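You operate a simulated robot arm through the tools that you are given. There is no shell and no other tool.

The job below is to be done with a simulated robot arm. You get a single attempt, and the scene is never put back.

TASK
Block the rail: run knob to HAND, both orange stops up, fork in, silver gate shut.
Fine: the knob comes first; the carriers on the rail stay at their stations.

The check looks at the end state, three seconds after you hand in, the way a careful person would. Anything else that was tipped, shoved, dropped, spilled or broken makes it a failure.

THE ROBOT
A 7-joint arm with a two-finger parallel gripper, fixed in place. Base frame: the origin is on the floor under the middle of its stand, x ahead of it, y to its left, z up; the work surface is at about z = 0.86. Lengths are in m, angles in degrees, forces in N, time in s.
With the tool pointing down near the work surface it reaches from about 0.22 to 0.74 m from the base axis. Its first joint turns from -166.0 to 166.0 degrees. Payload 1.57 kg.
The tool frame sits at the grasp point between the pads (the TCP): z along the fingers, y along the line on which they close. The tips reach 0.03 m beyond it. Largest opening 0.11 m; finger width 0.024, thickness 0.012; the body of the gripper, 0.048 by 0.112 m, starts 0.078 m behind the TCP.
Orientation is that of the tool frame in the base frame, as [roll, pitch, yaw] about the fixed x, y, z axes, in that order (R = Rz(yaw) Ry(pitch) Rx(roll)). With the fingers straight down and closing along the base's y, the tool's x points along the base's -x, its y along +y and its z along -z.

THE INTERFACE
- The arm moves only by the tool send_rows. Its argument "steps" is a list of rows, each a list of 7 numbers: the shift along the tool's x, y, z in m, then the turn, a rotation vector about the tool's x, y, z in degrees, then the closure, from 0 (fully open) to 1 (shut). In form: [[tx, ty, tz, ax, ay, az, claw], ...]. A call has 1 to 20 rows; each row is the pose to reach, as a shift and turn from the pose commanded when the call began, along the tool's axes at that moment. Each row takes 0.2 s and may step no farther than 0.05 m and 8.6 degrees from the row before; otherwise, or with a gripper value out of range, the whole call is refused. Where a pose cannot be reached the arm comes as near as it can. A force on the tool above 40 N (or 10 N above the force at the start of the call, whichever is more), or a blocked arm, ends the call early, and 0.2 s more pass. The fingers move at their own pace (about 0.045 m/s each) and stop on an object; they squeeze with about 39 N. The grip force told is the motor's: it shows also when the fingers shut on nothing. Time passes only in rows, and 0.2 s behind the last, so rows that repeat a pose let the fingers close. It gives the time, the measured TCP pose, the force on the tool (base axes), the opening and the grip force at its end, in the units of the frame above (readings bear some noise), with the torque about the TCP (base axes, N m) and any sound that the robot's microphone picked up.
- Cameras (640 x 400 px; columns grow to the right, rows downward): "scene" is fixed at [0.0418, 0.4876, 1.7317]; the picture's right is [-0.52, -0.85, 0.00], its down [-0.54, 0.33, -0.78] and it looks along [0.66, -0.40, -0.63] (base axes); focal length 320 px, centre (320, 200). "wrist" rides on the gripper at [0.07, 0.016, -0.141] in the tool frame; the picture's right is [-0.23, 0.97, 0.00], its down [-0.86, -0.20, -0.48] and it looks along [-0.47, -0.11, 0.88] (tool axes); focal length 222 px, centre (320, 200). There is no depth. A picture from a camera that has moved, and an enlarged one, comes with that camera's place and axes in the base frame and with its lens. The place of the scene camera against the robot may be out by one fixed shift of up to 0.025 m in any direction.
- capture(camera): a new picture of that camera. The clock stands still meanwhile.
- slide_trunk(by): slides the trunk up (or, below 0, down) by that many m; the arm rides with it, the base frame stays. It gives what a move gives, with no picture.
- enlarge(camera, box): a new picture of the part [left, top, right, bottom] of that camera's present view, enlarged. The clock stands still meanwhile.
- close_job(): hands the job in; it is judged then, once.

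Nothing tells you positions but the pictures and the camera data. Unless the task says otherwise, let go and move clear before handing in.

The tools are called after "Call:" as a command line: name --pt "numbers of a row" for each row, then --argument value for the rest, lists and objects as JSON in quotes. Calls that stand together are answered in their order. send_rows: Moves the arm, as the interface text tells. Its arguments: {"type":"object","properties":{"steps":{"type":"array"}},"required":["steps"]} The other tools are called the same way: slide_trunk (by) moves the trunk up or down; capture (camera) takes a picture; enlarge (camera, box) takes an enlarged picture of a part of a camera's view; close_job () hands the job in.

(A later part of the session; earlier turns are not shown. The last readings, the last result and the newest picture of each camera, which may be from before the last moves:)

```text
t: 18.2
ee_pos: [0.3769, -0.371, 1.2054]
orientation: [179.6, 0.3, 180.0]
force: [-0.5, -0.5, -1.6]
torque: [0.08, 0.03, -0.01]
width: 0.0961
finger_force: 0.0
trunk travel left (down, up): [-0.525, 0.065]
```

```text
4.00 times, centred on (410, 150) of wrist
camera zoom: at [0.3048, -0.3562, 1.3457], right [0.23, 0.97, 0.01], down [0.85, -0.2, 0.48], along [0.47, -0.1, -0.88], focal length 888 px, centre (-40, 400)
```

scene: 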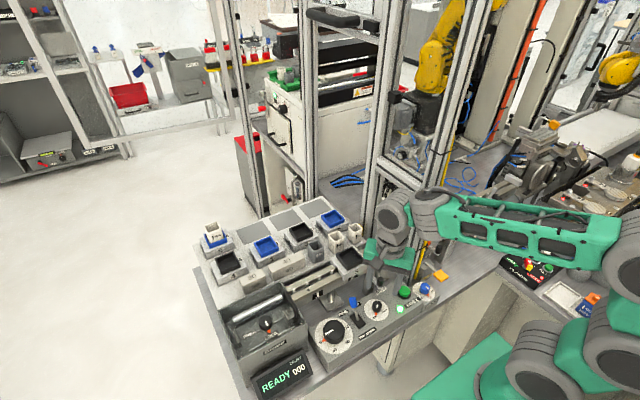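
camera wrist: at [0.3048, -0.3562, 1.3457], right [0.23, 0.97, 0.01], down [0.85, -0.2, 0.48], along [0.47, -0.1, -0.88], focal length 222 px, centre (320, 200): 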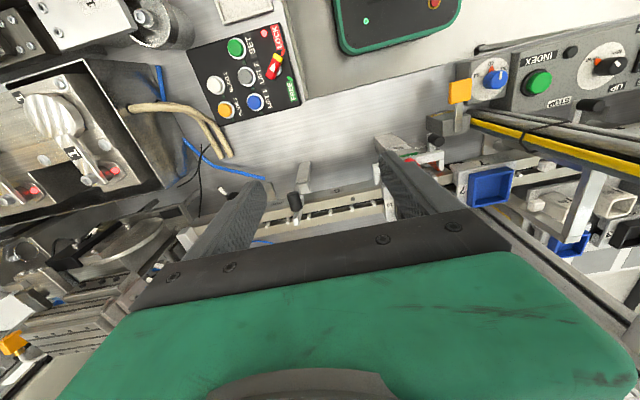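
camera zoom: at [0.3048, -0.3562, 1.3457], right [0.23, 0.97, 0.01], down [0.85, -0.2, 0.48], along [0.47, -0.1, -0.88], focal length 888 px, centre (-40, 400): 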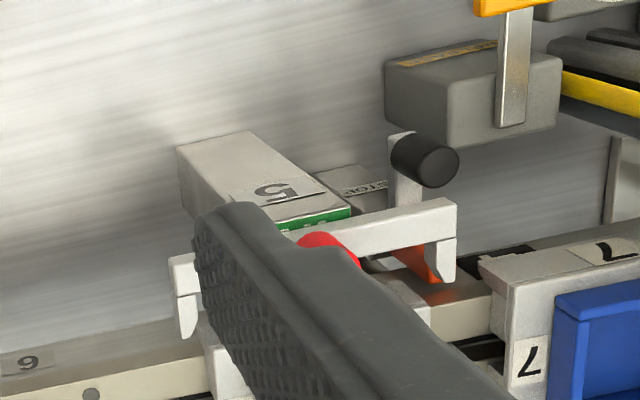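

The gate is a boom standing upright by the rail, and the fork's +y end sits close above stop 2's handle, so I need an accurate look there first. Moving the camera above the fork.

Call:
send_rows --pt "-0.01 0.04 0.01 0 0 0 0" --pt "-0.03 0.08 0.03 0 0 0 0" --pt "-0.045 0.12 0.05 0 0 0 0" --pt "-0.045 0.13 0.065 0 0 0 0" --pt "-0.045 0.13 0.065 0 0 0 0"

Call:
capture --camera "wrist"

Call:
enlarge --camera "wrist" --box '[260, 120, 420, 220]'

```text
t: 19.4
ee_pos: [0.4235, -0.2397, 1.141]
orientation: [179.7, 0.4, 179.9]
force: [0.3, -0.2, -0.3]
torque: [0.0, -0.01, 0.01]
width: 0.1097
finger_force: 0.0
trunk travel left (down, up): [-0.525, 0.065]
```

```text
taken
camera wrist: at [0.3511, -0.2232, 1.2811], right [0.23, 0.97, 0.01], down [0.85, -0.2, 0.48], along [0.47, -0.11, -0.88], focal length 222 px, centre (320, 200)
```

wrist: 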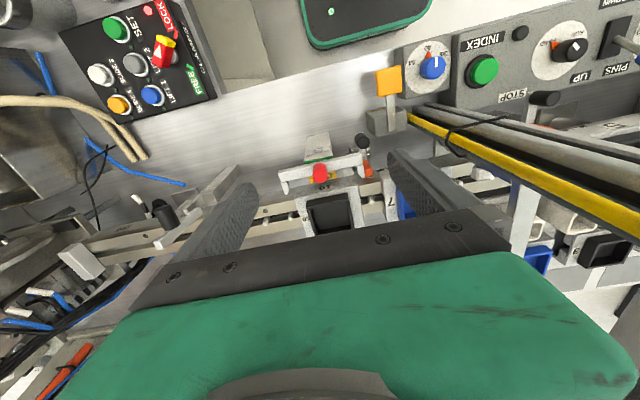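

```text
4.00 times, centred on (340, 170) of wrist
camera zoom: at [0.3511, -0.2232, 1.2811], right [0.23, 0.97, 0.01], down [0.85, -0.2, 0.48], along [0.47, -0.11, -0.88], focal length 888 px, centre (240, 320)
```

zoom: 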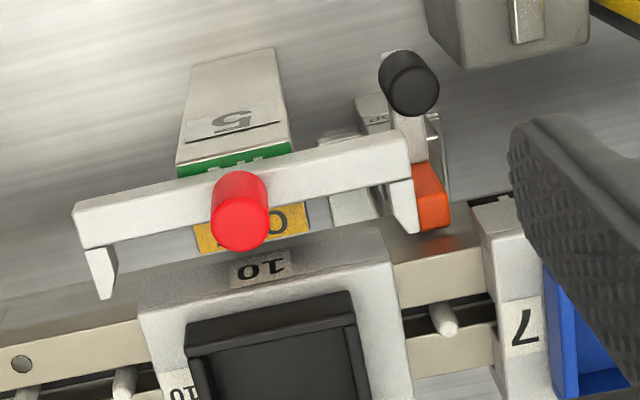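

This view shows the fork, stop 2 and carrier 10 clearly. Enlarging the fork's right end and stop 2, and the fork body.

Call:
enlarge --camera "wrist" --box '[340, 125, 388, 185]'

Call:
enlarge --camera "wrist" --box '[270, 125, 350, 205]'

Call:
enlarge --camera "wrist" --box '[120, 160, 240, 260]'

```text
6.67 times, centred on (364, 155) of wrist
camera zoom: at [0.3511, -0.2232, 1.2811], right [0.23, 0.97, 0.01], down [0.85, -0.2, 0.48], along [0.47, -0.11, -0.88], focal length 1481 px, centre (27, 500)
```

zoom: 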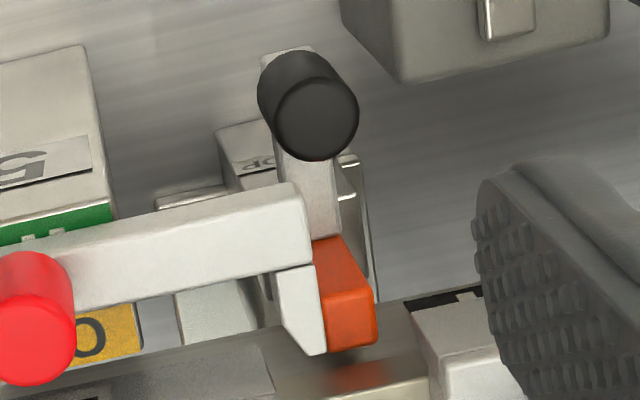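

```text
5.00 times, centred on (310, 165) of wrist
camera zoom: at [0.3511, -0.2232, 1.2811], right [0.23, 0.97, 0.01], down [0.85, -0.2, 0.48], along [0.47, -0.11, -0.88], focal length 1111 px, centre (370, 375)
```

zoom: 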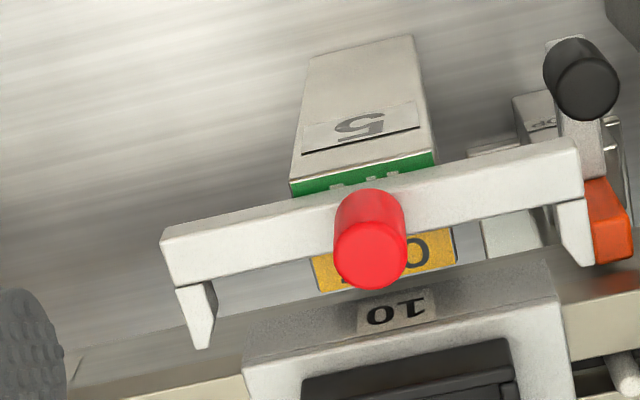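

```text
4.00 times, centred on (180, 210) of wrist
camera zoom: at [0.3511, -0.2232, 1.2811], right [0.23, 0.97, 0.01], down [0.85, -0.2, 0.48], along [0.47, -0.11, -0.88], focal length 888 px, centre (880, 160)
```

zoom: 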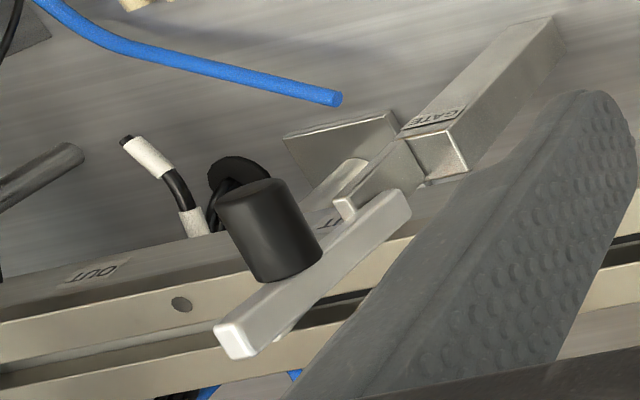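

I have the fork bar at x≈0.449 from y≈-0.30 to -0.193 and the red knob cap at (0.453, -0.247, 1.034). Stop 2's handle cap is at (0.4415, -0.182, 0.972). I'll look closely at how stop 1 is built, from the scene camera now that the arm is clear.

Call:
enlarge --camera "scene" --box '[354, 256, 402, 286]'

Call:
enlarge --camera "scene" --box '[354, 274, 402, 304]'

Call:
enlarge --camera "wrist" --box '[340, 125, 372, 145]'

Call:
enlarge --camera "wrist" --box '[348, 145, 388, 170]'

```text
13.33 times, centred on (378, 271) of scene
camera zoom: at [0.0418, 0.4876, 1.7317], right [-0.52, -0.85, 0.0], down [-0.54, 0.33, -0.78], along [0.66, -0.4, -0.63], focal length 4263 px, centre (-453, -747)
```

zoom: 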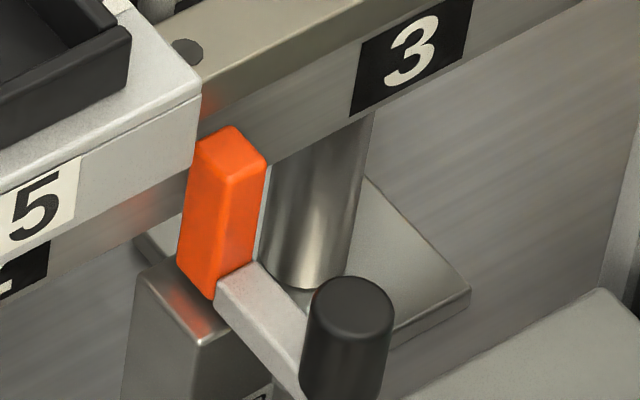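

```text
13.33 times, centred on (378, 289) of scene
camera zoom: at [0.0418, 0.4876, 1.7317], right [-0.52, -0.85, 0.0], down [-0.54, 0.33, -0.78], along [0.66, -0.4, -0.63], focal length 4263 px, centre (-453, -987)
```

zoom: 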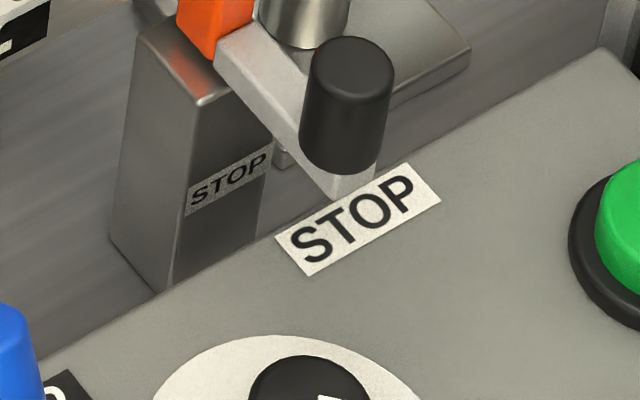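

```text
16.00 times, centred on (356, 135) of wrist
camera zoom: at [0.3511, -0.2232, 1.2811], right [0.23, 0.97, 0.01], down [0.85, -0.2, 0.48], along [0.47, -0.11, -0.88], focal length 3554 px, centre (-256, 1240)
```

zoom: 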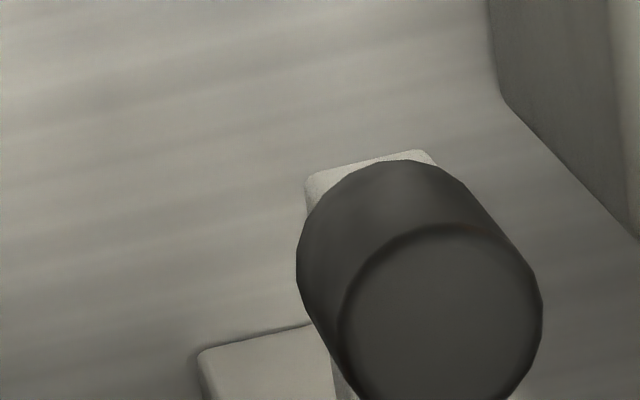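

```text
16.00 times, centred on (368, 158) of wrist
camera zoom: at [0.3511, -0.2232, 1.2811], right [0.23, 0.97, 0.01], down [0.85, -0.2, 0.48], along [0.47, -0.11, -0.88], focal length 3554 px, centre (-448, 880)
```

zoom: 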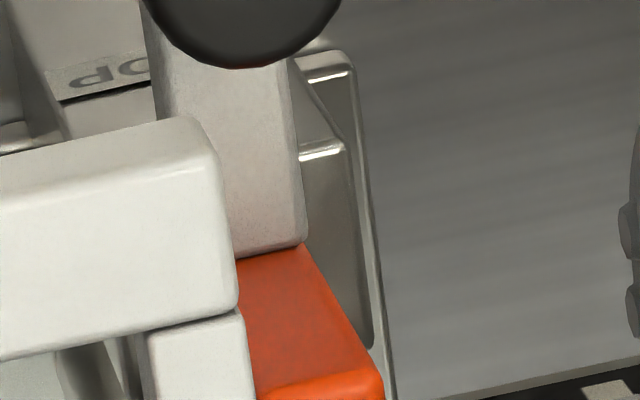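

The stop bodies sit on top of their posts with an upright handle, so lifting looks right. With the fork OUT, its end would foul my fingers at stop 2, so I'll do the fork first. I'll close the fingers, come down on the robot side of the red knob, and push it toward the rail.

Call:
send_rows --pt "0.02 -0.004 0 0 0 0 1" --pt "0.0285 -0.007 0 0 0 0 1" --pt "0.0285 -0.007 0 0 0 0 1" --pt "0.0285 -0.007 0.0 0 0 0 1" --pt "0.0285 -0.007 0.0 0 0 0 1" --pt "0.0285 -0.007 0.0 0 0 0 1" --pt "0.0285 -0.007 0.03 0 0 0 1" --pt "0.0285 -0.007 0.06 0 0 0 1" --pt "0.0285 -0.007 0.075 0 0 0 1"

Call:
capture --camera "wrist"

Call:
enlarge --camera "scene" --box '[400, 190, 496, 250]'

```text
t: 21.4
ee_pos: [0.3943, -0.2444, 1.065]
orientation: [179.8, 0.2, 179.9]
force: [-0.9, -0.3, 1.0]
torque: [-0.04, 0.0, -0.03]
width: 0.0001
finger_force: 21.4
out of reach, approached as far as the arm can: row 8
trunk travel left (down, up): [-0.525, 0.065]
```

```text
taken
camera wrist: at [0.3228, -0.2291, 1.206], right [0.23, 0.97, 0.01], down [0.85, -0.2, 0.48], along [0.47, -0.1, -0.88], focal length 222 px, centre (320, 200)
```

wrist: 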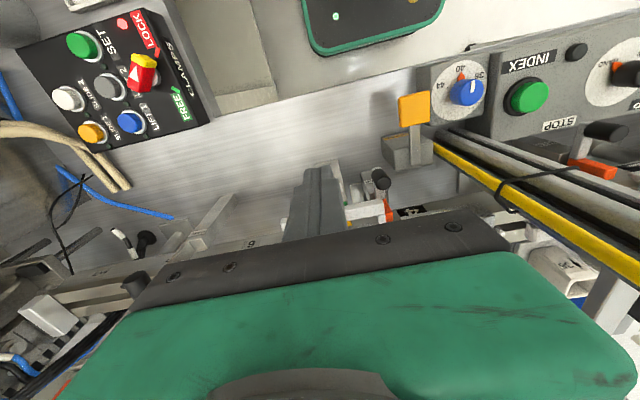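

```text
6.67 times, centred on (448, 220) of scene
camera zoom: at [0.0418, 0.4876, 1.7317], right [-0.52, -0.85, 0.0], down [-0.54, 0.33, -0.78], along [0.66, -0.4, -0.63], focal length 2131 px, centre (-533, 67)
```

zoom: 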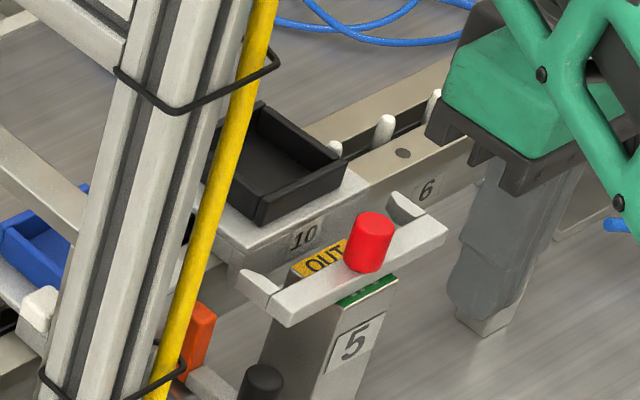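

The closed fingers are just on the robot side of the red knob. I'll drop 17 mm, so the tips clear the bar, and push slowly toward the rail with force watched.

Call:
send_rows --pt "0 -0.002 0.01 0 0 0 1" --pt "0 -0.0024 0.017 0 0 0 1" --pt "-0.015 -0.0024 0.017 0 0 0 1" --pt "-0.028 -0.0024 0.017 0 0 0 1" --pt "-0.034 -0.0024 0.017 0 0 0 1" --pt "-0.038 -0.0024 0.017 0 0 0 1" --pt "-0.041 -0.0024 0.017 0 0 0 1" --pt "-0.044 -0.0024 0.017 0 0 0 1"

Call:
enlarge --camera "scene" --box '[400, 190, 496, 250]'

Call:
enlarge --camera "wrist" --box '[260, 140, 420, 240]'

```text
t: 23.2
ee_pos: [0.4373, -0.2471, 1.0475]
orientation: [179.7, 0.3, 179.9]
force: [-1.4, -0.3, -1.4]
torque: [0.03, 0.04, 0.01]
width: 0.0
finger_force: 21.1
out of reach, approached as far as the arm can: row 1, 2, 3
trunk travel left (down, up): [-0.525, 0.065]
```

```text
6.67 times, centred on (448, 220) of scene
camera zoom: at [0.0418, 0.4876, 1.7317], right [-0.52, -0.85, 0.0], down [-0.54, 0.33, -0.78], along [0.66, -0.4, -0.63], focal length 2131 px, centre (-533, 67)
```

zoom: 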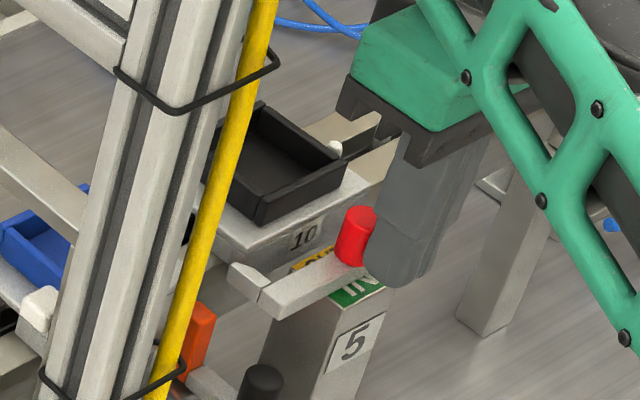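

```text
4.00 times, centred on (340, 190) of wrist
camera zoom: at [0.3652, -0.2307, 1.1879], right [0.23, 0.97, 0.01], down [0.85, -0.2, 0.48], along [0.47, -0.11, -0.88], focal length 888 px, centre (240, 240)
```

zoom: 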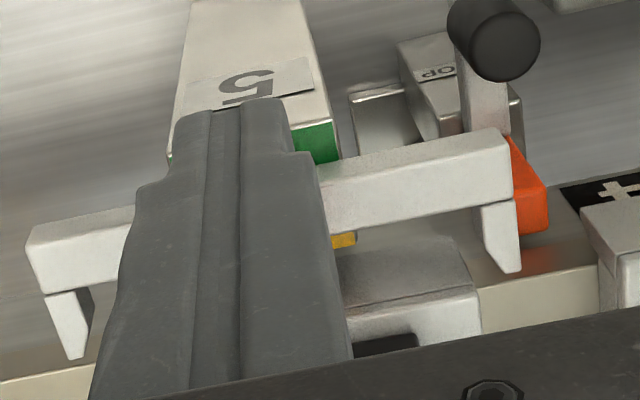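

The fork is sliding in: the green IN label is coming out and the yellow OUT is being covered, with almost no force. Continuing the push in small steps until it meets its end stop.

Call:
send_rows --pt "-0.003 0 0 0 0 0 1" --pt "-0.006 0 0 0 0 0 1" --pt "-0.009 0 0 0 0 0 1" --pt "-0.012 0 0 0 0 0 1"

Call:
enlarge --camera "scene" --box '[400, 190, 496, 250]'

Call:
enlarge --camera "wrist" --box '[260, 140, 420, 240]'

```text
t: 24.2
ee_pos: [0.4494, -0.2474, 1.0465]
orientation: [179.7, 0.4, -180.0]
force: [0.9, -1.0, -1.6]
torque: [0.02, -0.02, 0.0]
width: 0.0
finger_force: 21.4
trunk travel left (down, up): [-0.525, 0.065]
```

```text
6.67 times, centred on (448, 220) of scene
camera zoom: at [0.0418, 0.4876, 1.7317], right [-0.52, -0.85, 0.0], down [-0.54, 0.33, -0.78], along [0.66, -0.4, -0.63], focal length 2131 px, centre (-533, 67)
```

zoom: 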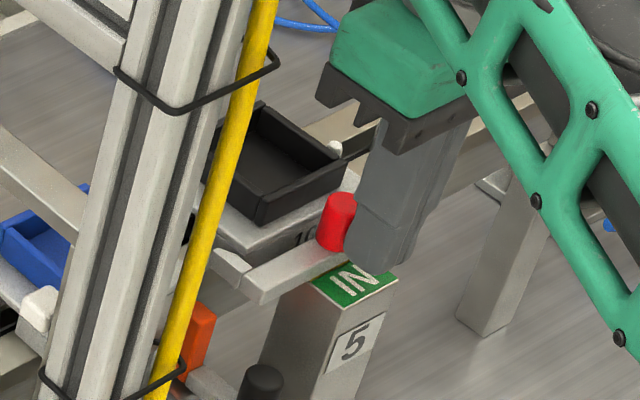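

```text
4.00 times, centred on (340, 190) of wrist
camera zoom: at [0.3767, -0.2313, 1.1866], right [0.23, 0.97, 0.01], down [0.85, -0.2, 0.48], along [0.47, -0.11, -0.88], focal length 888 px, centre (240, 240)
```

zoom: 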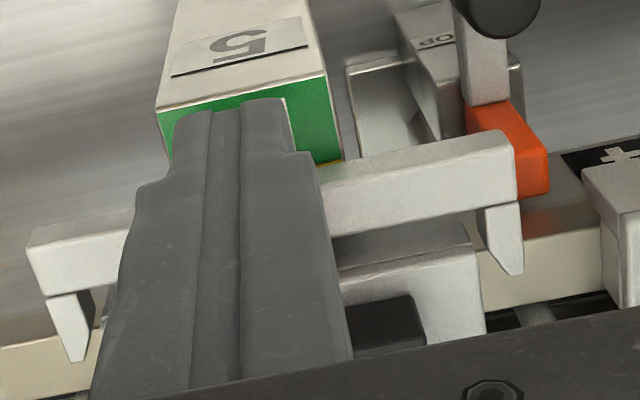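

IN is fully exposed and the prongs now straddle carrier 10 without touching. A few more small pushes to find the end stop.

Call:
send_rows --pt "-0.002 0 0 0 0 0 1" --pt "-0.004 0 0 0 0 0 1" --pt "-0.006 0 0 0 0 0 1"

Call:
enlarge --camera "scene" --box '[400, 190, 496, 250]'

Call:
enlarge --camera "wrist" --box '[260, 140, 420, 240]'

```text
t: 25.0
ee_pos: [0.454, -0.2463, 1.0472]
orientation: [179.6, 0.5, 179.9]
force: [-2.1, -0.4, -1.3]
torque: [0.0, 0.07, 0.03]
width: 0.0
finger_force: 21.9
trunk travel left (down, up): [-0.525, 0.065]
```

```text
6.67 times, centred on (448, 220) of scene
camera zoom: at [0.0418, 0.4876, 1.7317], right [-0.52, -0.85, 0.0], down [-0.54, 0.33, -0.78], along [0.66, -0.4, -0.63], focal length 2131 px, centre (-533, 67)
```

zoom: 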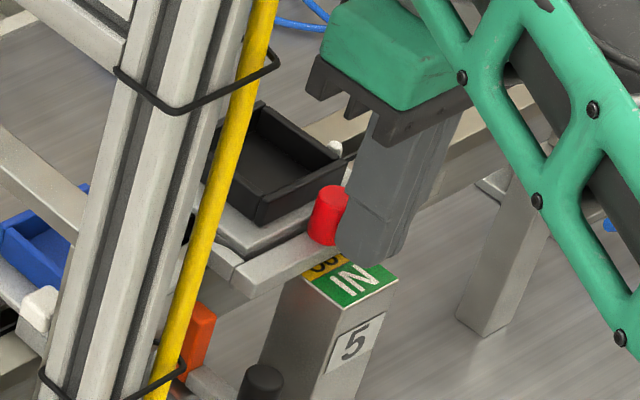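

```text
4.00 times, centred on (340, 190) of wrist
camera zoom: at [0.382, -0.2309, 1.1871], right [0.23, 0.97, 0.01], down [0.85, -0.2, 0.48], along [0.47, -0.11, -0.88], focal length 888 px, centre (240, 240)
```

zoom: 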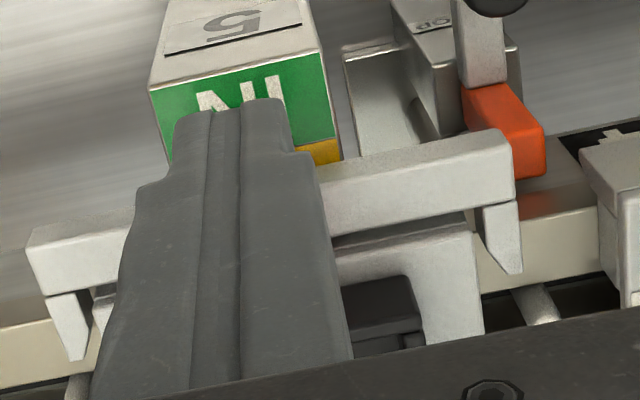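

The fork has moved about 25 mm with negligible force. I'll creep on in 1 mm steps to find its end stop, watching the gap to the carrier.

Call:
send_rows --pt "-0.001 0 0 0 0 0 1" --pt "-0.002 0 0 0 0 0 1" --pt "-0.003 0 0 0 0 0 1" --pt "-0.004 0 0 0 0 0 1"

Call:
enlarge --camera "scene" --box '[425, 205, 473, 235]'

Call:
enlarge --camera "wrist" --box '[260, 140, 420, 240]'

```text
t: 26.0
ee_pos: [0.4542, -0.2465, 1.0466]
orientation: [179.5, 0.3, 179.7]
force: [-36.1, 4.1, -1.5]
torque: [0.56, 1.15, 0.12]
width: 0.0003
finger_force: 21.5
trunk travel left (down, up): [-0.525, 0.065]
```

```text
13.33 times, centred on (449, 220) of scene
camera zoom: at [0.0418, 0.4876, 1.7317], right [-0.52, -0.85, 0.0], down [-0.54, 0.33, -0.78], along [0.66, -0.4, -0.63], focal length 4263 px, centre (-1400, -67)
```

zoom: 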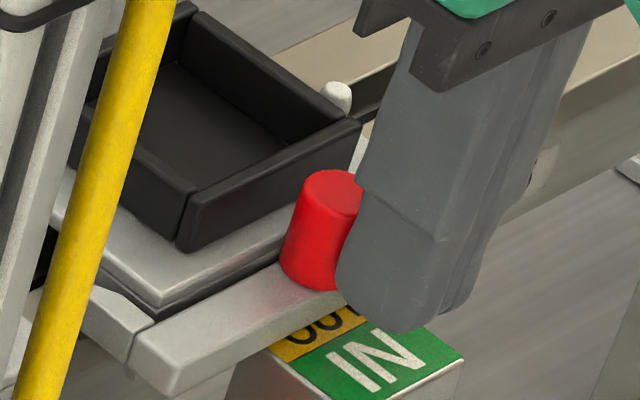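

```text
4.00 times, centred on (340, 190) of wrist
camera zoom: at [0.3826, -0.2314, 1.1873], right [0.23, 0.97, 0.01], down [0.85, -0.21, 0.48], along [0.47, -0.11, -0.88], focal length 888 px, centre (240, 240)
```

zoom: 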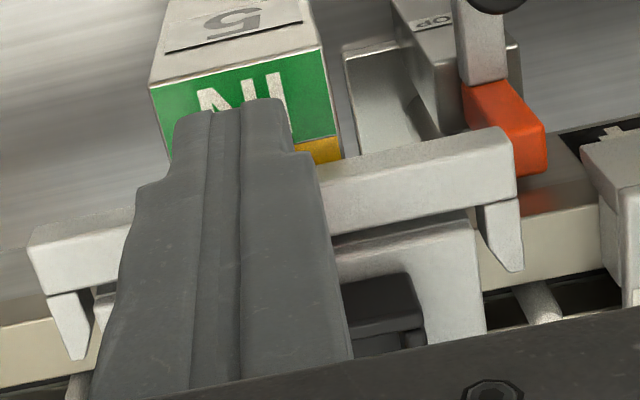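

The end stop is reached: 36 N and no further motion, IN shown, and the carrier is not moved. I'll back off, rise and position above stop 2's handle.

Call:
send_rows --pt "0.01 0 0 0 0 0 1" --pt "0.04 0 0 0 0 0 1" --pt "0.05 0 -0.03 0 0 0 0.9" --pt "0.05 0 -0.07 0 0 0 0.7" --pt "0.05 0.03 -0.07 0 0 0 0.6" --pt "0.04 0.06 -0.07 0 0 0 0.6" --pt "0.02 0.064 -0.07 0 0 0 0.6" --pt "0.02 0.064 -0.07 0 0 0 0.6"

Call:
capture --camera "wrist"

Call:
enlarge --camera "wrist" --box '[260, 110, 420, 210]'

Call:
enlarge --camera "scene" --box '[400, 190, 496, 250]'

```text
t: 27.8
ee_pos: [0.4371, -0.1837, 1.1178]
orientation: [179.6, 0.5, -180.0]
force: [-0.2, 0.6, -0.1]
torque: [0.01, -0.02, 0.0]
width: 0.0442
finger_force: 0.0
trunk travel left (down, up): [-0.525, 0.065]
```

```text
taken
camera wrist: at [0.3655, -0.1681, 1.2582], right [0.23, 0.97, 0.01], down [0.85, -0.2, 0.48], along [0.47, -0.11, -0.88], focal length 222 px, centre (320, 200)
```

wrist: 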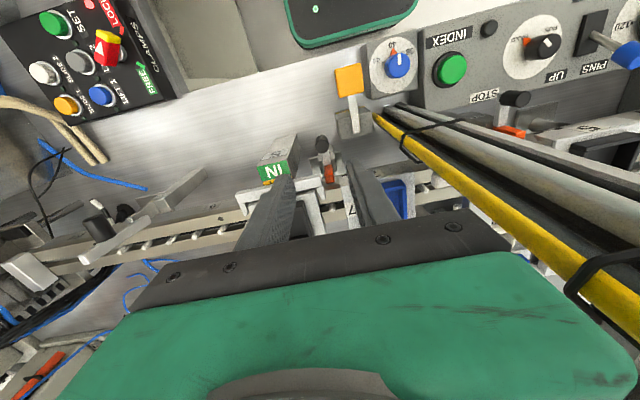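

```text
4.00 times, centred on (340, 160) of wrist
camera zoom: at [0.3655, -0.1681, 1.2582], right [0.23, 0.97, 0.01], down [0.85, -0.2, 0.48], along [0.47, -0.11, -0.88], focal length 888 px, centre (240, 360)
```

zoom: 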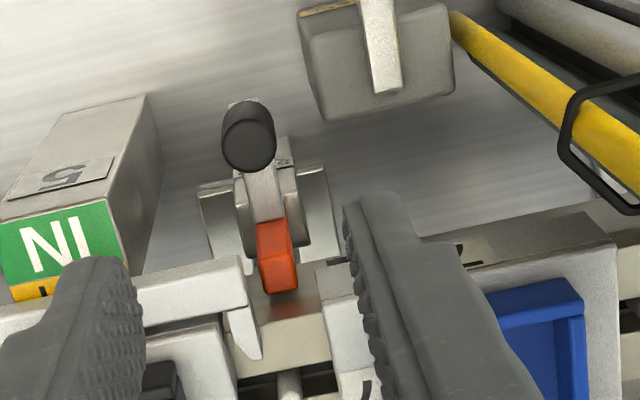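

```text
6.67 times, centred on (448, 220) of scene
camera zoom: at [0.0418, 0.4876, 1.7317], right [-0.52, -0.85, 0.0], down [-0.54, 0.33, -0.78], along [0.66, -0.4, -0.63], focal length 2131 px, centre (-533, 67)
```

zoom: 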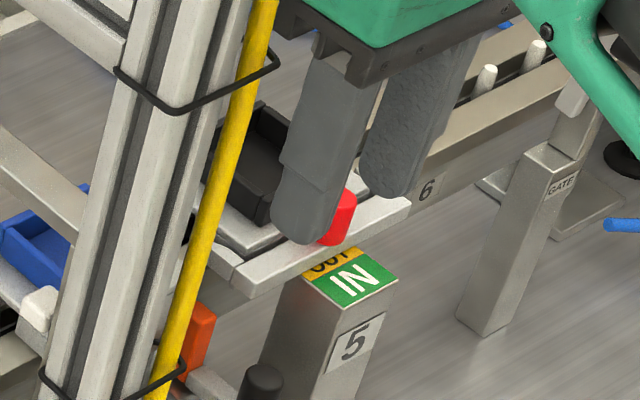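

Stop 2 is now seen nearly from above, with its arm running in a slot between two cheeks of the post. Zooming in on that mechanism.

Call:
enlarge --camera "wrist" --box '[300, 130, 364, 170]'

Call:
enlarge --camera "wrist" --box '[300, 155, 364, 195]'

Call:
enlarge --camera "wrist" --box '[60, 160, 188, 240]'

```text
10.00 times, centred on (332, 150) of wrist
camera zoom: at [0.3655, -0.1681, 1.2582], right [0.23, 0.97, 0.01], down [0.85, -0.2, 0.48], along [0.47, -0.11, -0.88], focal length 2221 px, centre (200, 700)
```

zoom: 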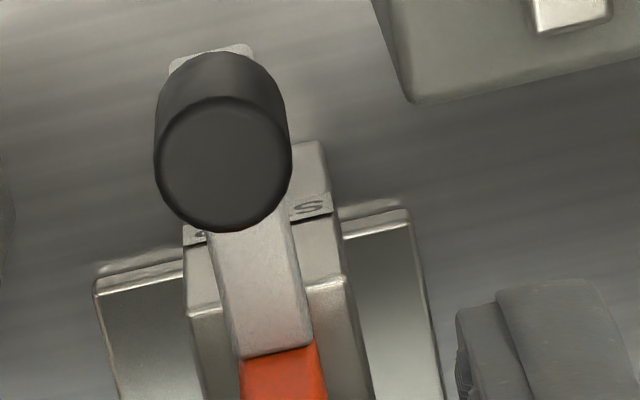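

```text
10.00 times, centred on (332, 175) of wrist
camera zoom: at [0.3655, -0.1681, 1.2582], right [0.23, 0.97, 0.01], down [0.85, -0.2, 0.48], along [0.47, -0.11, -0.88], focal length 2221 px, centre (200, 450)
```

zoom: 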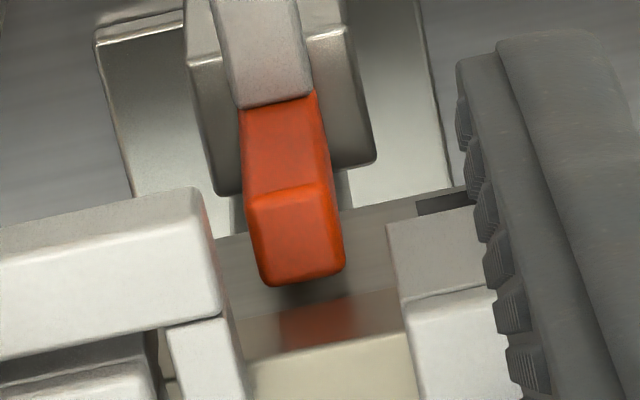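

```text
5.00 times, centred on (124, 200) of wrist
camera zoom: at [0.3655, -0.1681, 1.2582], right [0.23, 0.97, 0.01], down [0.85, -0.2, 0.48], along [0.47, -0.11, -0.88], focal length 1111 px, centre (1300, 200)
```

zoom: 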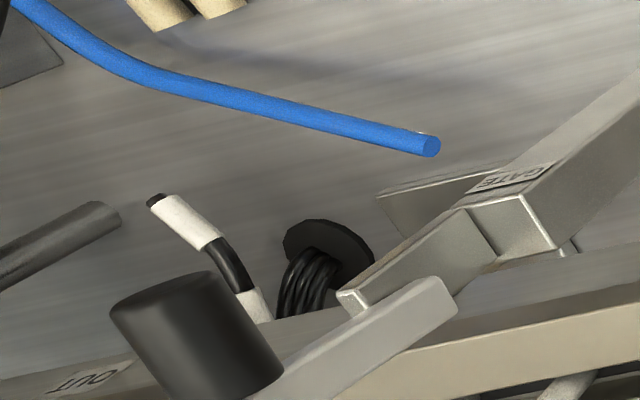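

Stop 2's handle axis is confirmed at (0.4414, -0.1826). There is clearance of 10 mm or more to the fork post and the RELEASE box, provided the tips stay above z 0.95. Descending with a modest opening.

Call:
send_rows --pt "-0.0044 0.001 0.03 0 0 0 0.65" --pt "-0.0044 0.001 0.07 0 0 0 0.65" --pt "-0.0044 0.001 0.1 0 0 0 0.65" --pt "-0.0044 0.001 0.12 0 0 0 0.65" --pt "-0.0044 0.001 0.134 0 0 0 0.65" --pt "-0.0044 0.001 0.134 0 0 0 0.65"

Call:
capture --camera "wrist"

Call:
enlarge --camera "wrist" --box '[260, 130, 388, 210]'

Call:
enlarge --camera "scene" --box '[400, 210, 480, 260]'

```text
t: 29.2
ee_pos: [0.455, -0.1972, 1.048]
orientation: [179.7, 1.5, 179.8]
force: [0.2, -0.3, -0.7]
torque: [-0.01, 0.02, 0.03]
width: 0.0385
finger_force: 0.1
out of reach, approached as far as the arm can: row 2, 3, 4, 5
trunk travel left (down, up): [-0.525, 0.065]
```

```text
taken
camera wrist: at [0.3806, -0.1816, 1.187], right [0.23, 0.97, 0.01], down [0.84, -0.2, 0.5], along [0.49, -0.11, -0.87], focal length 222 px, centre (320, 200)
```

wrist: 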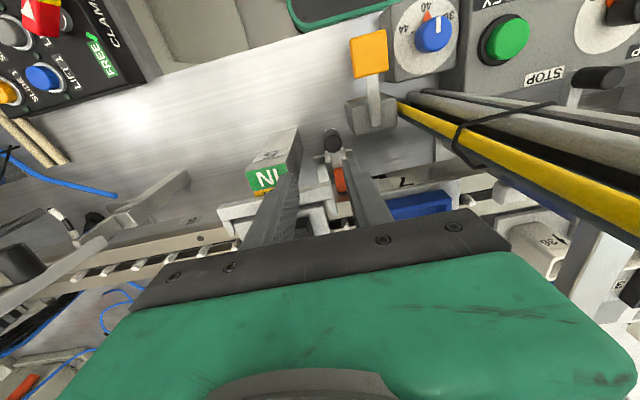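

```text
5.00 times, centred on (324, 170) of wrist
camera zoom: at [0.3806, -0.1816, 1.187], right [0.23, 0.97, 0.01], down [0.84, -0.2, 0.5], along [0.49, -0.11, -0.87], focal length 1111 px, centre (300, 350)
```

zoom: 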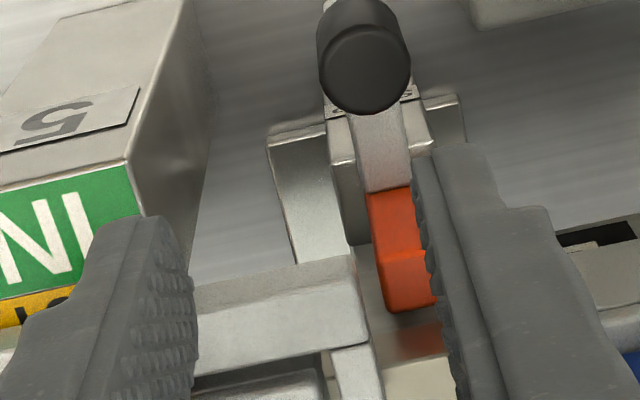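

```text
8.00 times, centred on (440, 235) of scene
camera zoom: at [0.0418, 0.4876, 1.7317], right [-0.52, -0.85, 0.0], down [-0.54, 0.33, -0.78], along [0.66, -0.4, -0.63], focal length 2558 px, centre (-640, -80)
```

zoom: 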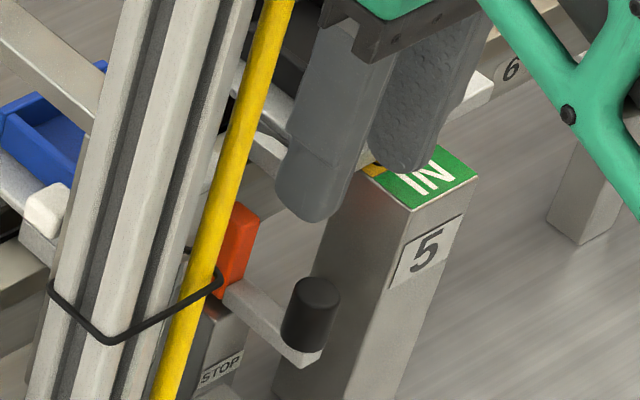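

The arm could not get lower here and drifted off line without touching anything, so the shoulder is too high for this reach. I'll rise back first, then look at the arm's posture before lowering the trunk.

Call:
send_rows --pt "0.005 0.003 -0.03 0 0 0 0.65" --pt "0.03 0.0 -0.06 0 0 0 0.65" --pt "0.06 -0.02 -0.09 0 0 0 0.65" --pt "0.09 -0.04 -0.13 0 0 0 0.65" --pt "0.09 -0.04 -0.17 0 0 0 0.65" --pt "0.09 -0.04 -0.2 0 0 0 0.65"

Call:
capture --camera "scene"

Call:
capture --camera "wrist"

```text
refused: row 4 steps farther than a row can; nothing moved
```

```text
taken
```

scene: 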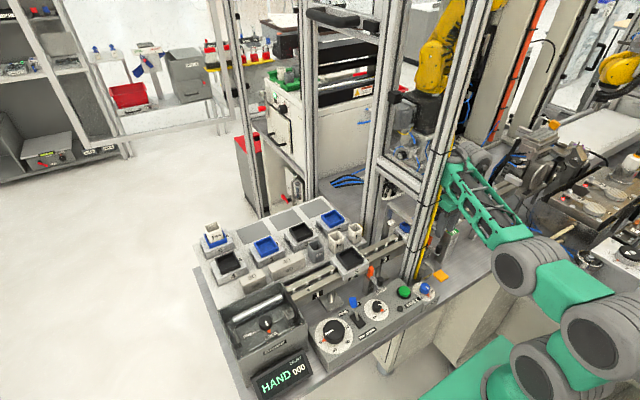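

```text
taken
camera wrist: at [0.3806, -0.1816, 1.187], right [0.23, 0.97, 0.01], down [0.84, -0.2, 0.5], along [0.49, -0.11, -0.87], focal length 222 px, centre (320, 200)
```

wrist: 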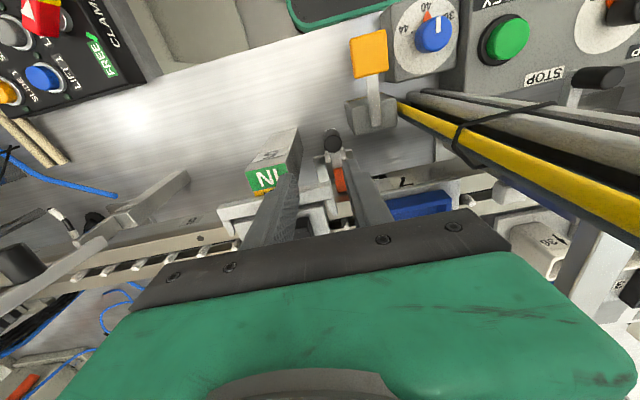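

The display reads HAND 000, confirming the knob. The last call was refused over one long step, so I'll rise out in smaller steps before using the trunk.

Call:
send_rows --pt "0.005 0.0 -0.03 0 0 0 0.65" --pt "0.02 0.0 -0.06 0 0 0 0.65" --pt "0.04 -0.01 -0.09 0 0 0 0.65" --pt "0.06 -0.02 -0.12 0 0 0 0.65" --pt "0.08 -0.03 -0.15 0 0 0 0.65" --pt "0.09 -0.04 -0.19 0 0 0 0.65"

Call:
capture --camera "scene"

```text
t: 30.6
ee_pos: [0.3517, -0.2219, 1.1728]
orientation: [179.7, 0.3, 180.0]
force: [-0.7, -0.1, -0.4]
torque: [0.02, 0.01, 0.0]
width: 0.0386
finger_force: 0.0
out of reach, approached as far as the arm can: row 1, 2, 3
trunk travel left (down, up): [-0.525, 0.065]
```

```text
taken
```

scene: 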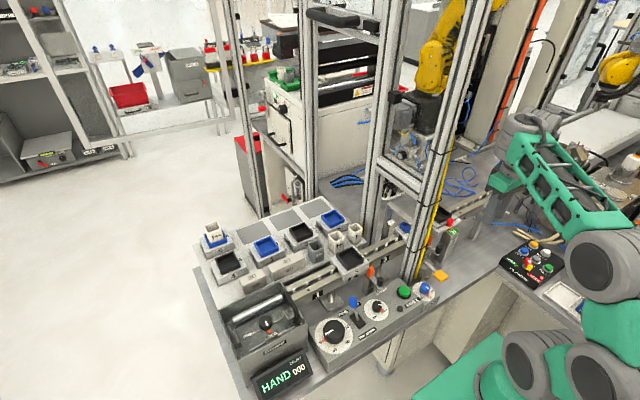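

The arm is back under control at (0.352, -0.222, 1.173). I'll raise the tool further and then lower the trunk so the arm can reach the low handles comfortably.

Call:
send_rows --pt "0.01 0 -0.04 0 0 0 0.65" --pt "0.02 0 -0.08 0 0 0 0.65" --pt "0.02 0 -0.12 0 0 0 0.65"

Call:
slide_trunk --by -0.15

Call:
capture --camera "scene"

Call:
capture --camera "wrist"

```text
t: 31.4
ee_pos: [0.3351, -0.2266, 1.2898]
orientation: [179.4, 0.0, 179.9]
force: [1.6, -2.1, -0.9]
torque: [0.18, 0.2, 0.05]
width: 0.0386
finger_force: 0.0
trunk travel left (down, up): [-0.525, 0.065]
```

```text
t: 33.1
ee_pos: [0.3315, -0.2211, 1.1423]
orientation: [179.7, 0.3, 179.9]
force: [0.3, 0.0, 0.6]
torque: [0.01, -0.01, -0.01]
width: 0.0388
finger_force: 0.1
trunk travel left (down, up): [-0.375, 0.215]
```

```text
taken
```

scene: 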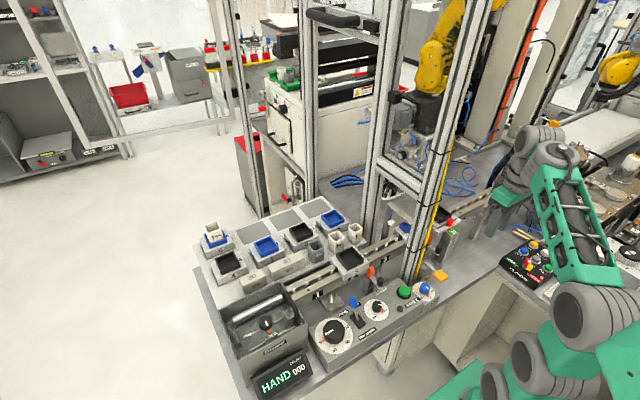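

```text
taken
camera wrist: at [0.2598, -0.2071, 1.2837], right [0.23, 0.97, 0.01], down [0.85, -0.2, 0.48], along [0.47, -0.11, -0.88], focal length 222 px, centre (320, 200)
```

wrist: 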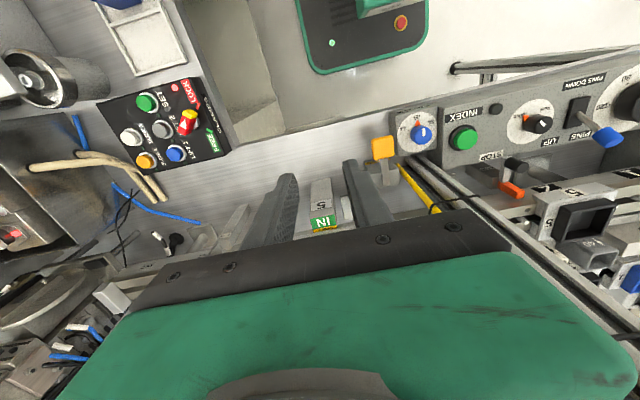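

The trunk is 0.15 m lower and clear of everything. Now moving back above stop 2's handle.

Call:
send_rows --pt "-0.035 0.013 0 0 0 0 0.65" --pt "-0.07 0.026 0 0 0 0 0.65" --pt "-0.1 0.039 0 0 0 0 0.65" --pt "-0.1095 0.0395 0.03 0 0 0 0.65" --pt "-0.1095 0.0395 0.06 0 0 0 0.65" --pt "-0.1095 0.0395 0.06 0 0 0 0.65"

Call:
enlarge --camera "wrist" --box '[260, 120, 388, 200]'

Call:
capture --camera "scene"

```text
t: 34.5
ee_pos: [0.4403, -0.1833, 1.0794]
orientation: [179.9, 0.3, 179.8]
force: [0.5, -0.1, 1.1]
torque: [0.0, 0.02, 0.0]
width: 0.0385
finger_force: 0.1
trunk travel left (down, up): [-0.375, 0.215]
```

```text
5.00 times, centred on (324, 160) of wrist
camera zoom: at [0.3691, -0.1678, 1.2207], right [0.23, 0.97, 0.01], down [0.85, -0.2, 0.48], along [0.47, -0.11, -0.88], focal length 1111 px, centre (300, 400)
```

zoom: 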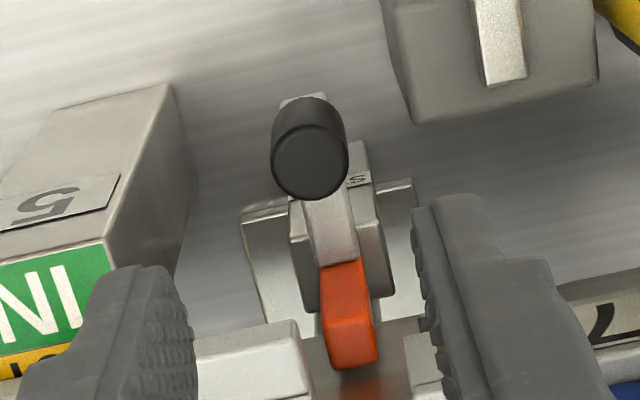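

```text
taken
```

scene: 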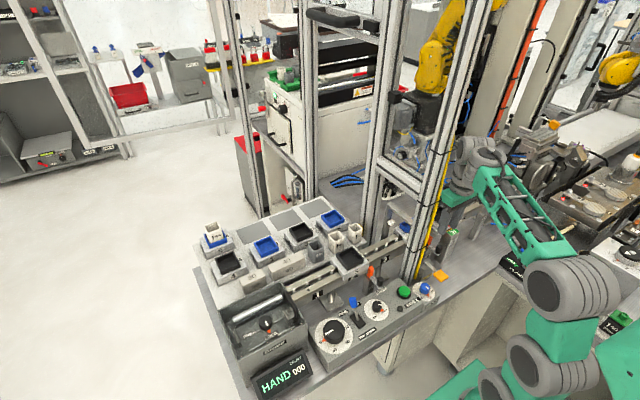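

Positioned exactly over the handle with no reach warnings. Descending around it now, keeping the tips above z 0.95.

Call:
send_rows --pt "-0.0015 0.0006 0.03 0 0 0 0.65" --pt "-0.0015 0.0006 0.06 0 0 0 0.65" --pt "-0.0015 0.0006 0.08 0 0 0 0.65" --pt "-0.0015 0.0006 0.095 0 0 0 0.65" --pt "-0.0015 0.0006 0.095 0 0 0 0.65"

Call:
capture --camera "wrist"

Call:
enlarge --camera "wrist" --box '[260, 130, 388, 210]'

Call:
enlarge --camera "scene" --box '[400, 210, 480, 260]'

```text
t: 35.8
ee_pos: [0.4455, -0.183, 0.9888]
orientation: [179.7, 0.4, 179.9]
force: [0.6, -0.1, 0.5]
torque: [-0.02, 0.03, -0.03]
width: 0.0386
finger_force: 0.0
trunk travel left (down, up): [-0.375, 0.215]
```

```text
taken
camera wrist: at [0.3722, -0.1675, 1.129], right [0.23, 0.97, 0.01], down [0.85, -0.2, 0.48], along [0.47, -0.11, -0.88], focal length 222 px, centre (320, 200)
```

wrist: 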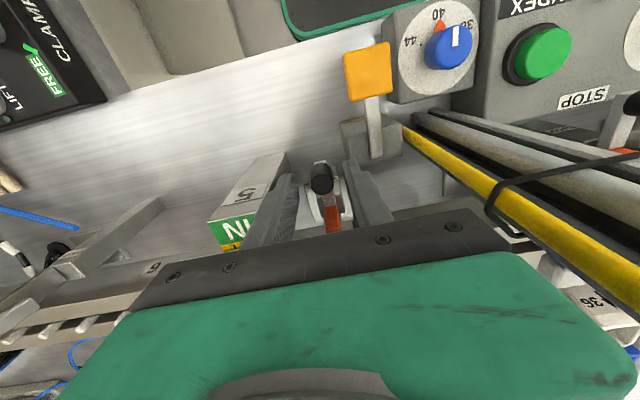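

```text
5.00 times, centred on (324, 170) of wrist
camera zoom: at [0.3722, -0.1675, 1.129], right [0.23, 0.97, 0.01], down [0.85, -0.2, 0.48], along [0.47, -0.11, -0.88], focal length 1111 px, centre (300, 350)
```

zoom: 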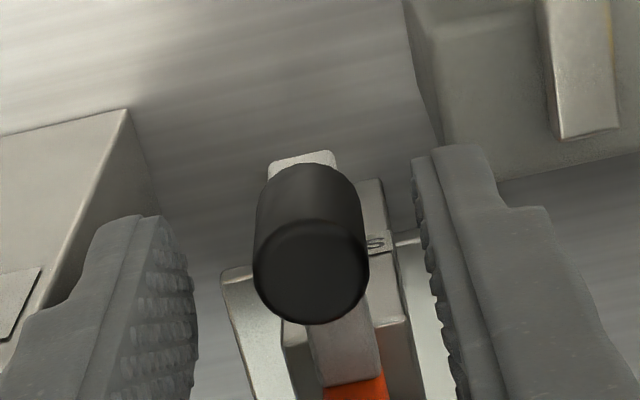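

```text
8.00 times, centred on (440, 235) of scene
camera zoom: at [0.0418, 0.4876, 1.7317], right [-0.52, -0.85, 0.0], down [-0.54, 0.33, -0.78], along [0.66, -0.4, -0.63], focal length 2558 px, centre (-640, -80)
```

zoom: 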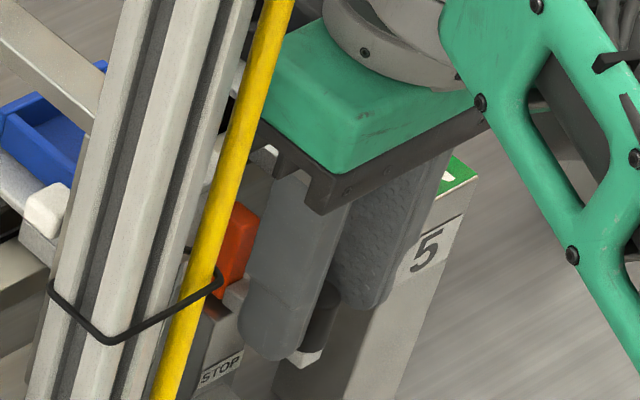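

The handle is centred between the fingers. I'll lower 5 mm more for a fuller grip and close.

Call:
send_rows --pt "0.002 0.0 0.005 0 0 0 0.65" --pt "0.002 0.0 0.006 0 0 0 0.8" --pt "0.002 0.0 0.006 0 0 0 1" --pt "0.002 0.0 0.006 0 0 0 1" --pt "0.002 0.0 0.006 0 0 0 1"

Call:
enlarge --camera "wrist" --box '[260, 130, 388, 210]'

```text
t: 37.0
ee_pos: [0.4415, -0.1808, 0.9826]
orientation: [179.8, 0.3, 179.9]
force: [1.3, 14.3, -0.4]
torque: [-0.16, -0.09, 0.06]
width: 0.0175
finger_force: 32.3
trunk travel left (down, up): [-0.375, 0.215]
```

```text
5.00 times, centred on (324, 170) of wrist
camera zoom: at [0.3696, -0.1656, 1.1239], right [0.23, 0.97, 0.01], down [0.85, -0.2, 0.48], along [0.47, -0.11, -0.88], focal length 1111 px, centre (300, 350)
```

zoom: 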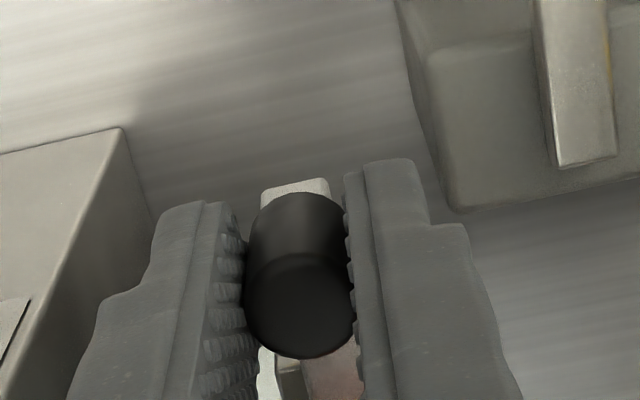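

The handle is gripped (0.0175 m). Now a gentle 8 mm test lift, with a small sideways correction to relieve the load.

Call:
send_rows --pt "0 0.0018 0 0 0 0 1" --pt "0 0.0018 -0.002 0 0 0 1" --pt "0 0.0018 -0.004 0 0 0 1" --pt "0 0.0018 -0.006 0 0 0 1" --pt "0 0.0018 -0.008 0 0 0 1"

Call:
enlarge --camera "wrist" --box '[260, 130, 388, 210]'

Call:
enlarge --camera "scene" --box '[400, 210, 480, 260]'

```text
t: 38.1
ee_pos: [0.4415, -0.1797, 0.9906]
orientation: [179.7, 0.3, 179.8]
force: [-3.5, 8.1, -3.9]
torque: [-0.31, 0.88, 0.01]
width: 0.0175
finger_force: 32.0
trunk travel left (down, up): [-0.375, 0.215]
```

```text
5.00 times, centred on (324, 170) of wrist
camera zoom: at [0.3697, -0.1655, 1.1313], right [0.23, 0.97, 0.01], down [0.85, -0.2, 0.48], along [0.47, -0.11, -0.88], focal length 1111 px, centre (300, 350)
```

zoom: 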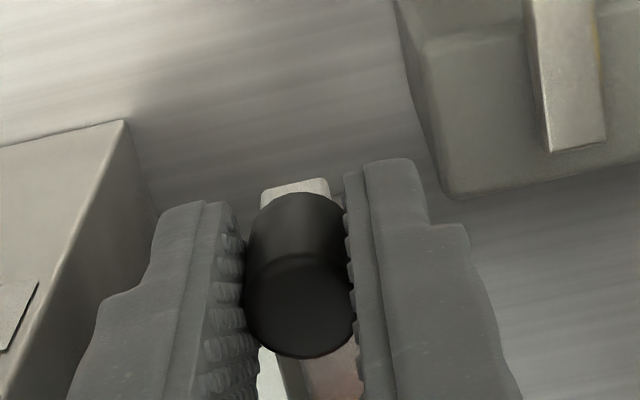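

```text
8.00 times, centred on (440, 235) of scene
camera zoom: at [0.0418, 0.4876, 1.7317], right [-0.52, -0.85, 0.0], down [-0.54, 0.33, -0.78], along [0.66, -0.4, -0.63], focal length 2558 px, centre (-640, -80)
```

zoom: 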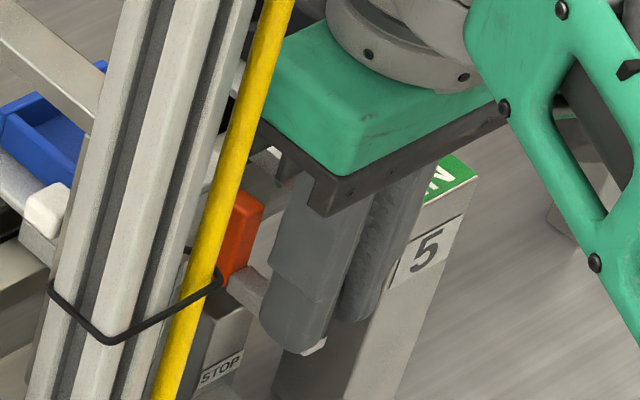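

It slides straight up: the orange blade rose with the handle and the force is low. Continuing the lift in small steps to its upper limit.

Call:
send_rows --pt "0 0 -0.003 0 0 0 1" --pt "0 0 -0.006 0 0 0 1" --pt "0 0 -0.009 0 0 0 1" --pt "0 0 -0.012 0 0 0 1"

Call:
enlarge --camera "wrist" --box '[260, 130, 388, 210]'

Call:
enlarge --camera "scene" --box '[400, 210, 480, 260]'

```text
t: 39.1
ee_pos: [0.4404, -0.1807, 1.003]
orientation: [179.7, 0.5, 179.9]
force: [-14.0, -10.1, -1.9]
torque: [-0.82, 0.79, -0.09]
width: 0.0173
finger_force: 32.4
trunk travel left (down, up): [-0.375, 0.215]
```

```text
5.00 times, centred on (324, 170) of wrist
camera zoom: at [0.3693, -0.1656, 1.1432], right [0.23, 0.97, 0.01], down [0.85, -0.2, 0.48], along [0.47, -0.11, -0.87], focal length 1111 px, centre (300, 350)
```

zoom: 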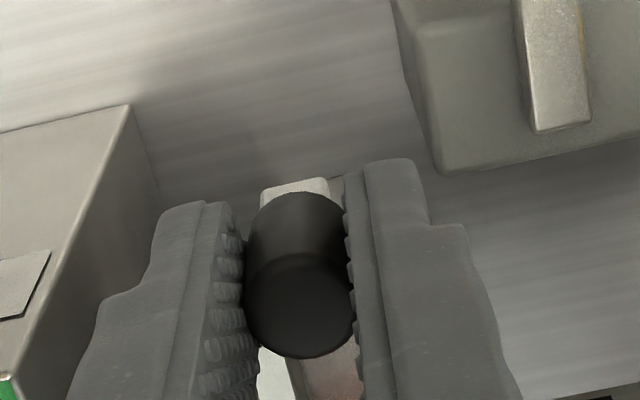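

```text
8.00 times, centred on (440, 235) of scene
camera zoom: at [0.0418, 0.4876, 1.7317], right [-0.52, -0.85, 0.0], down [-0.54, 0.33, -0.78], along [0.66, -0.4, -0.63], focal length 2558 px, centre (-640, -80)
```

zoom: 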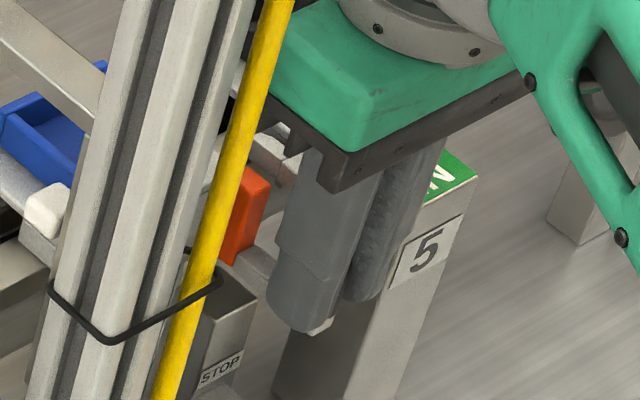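

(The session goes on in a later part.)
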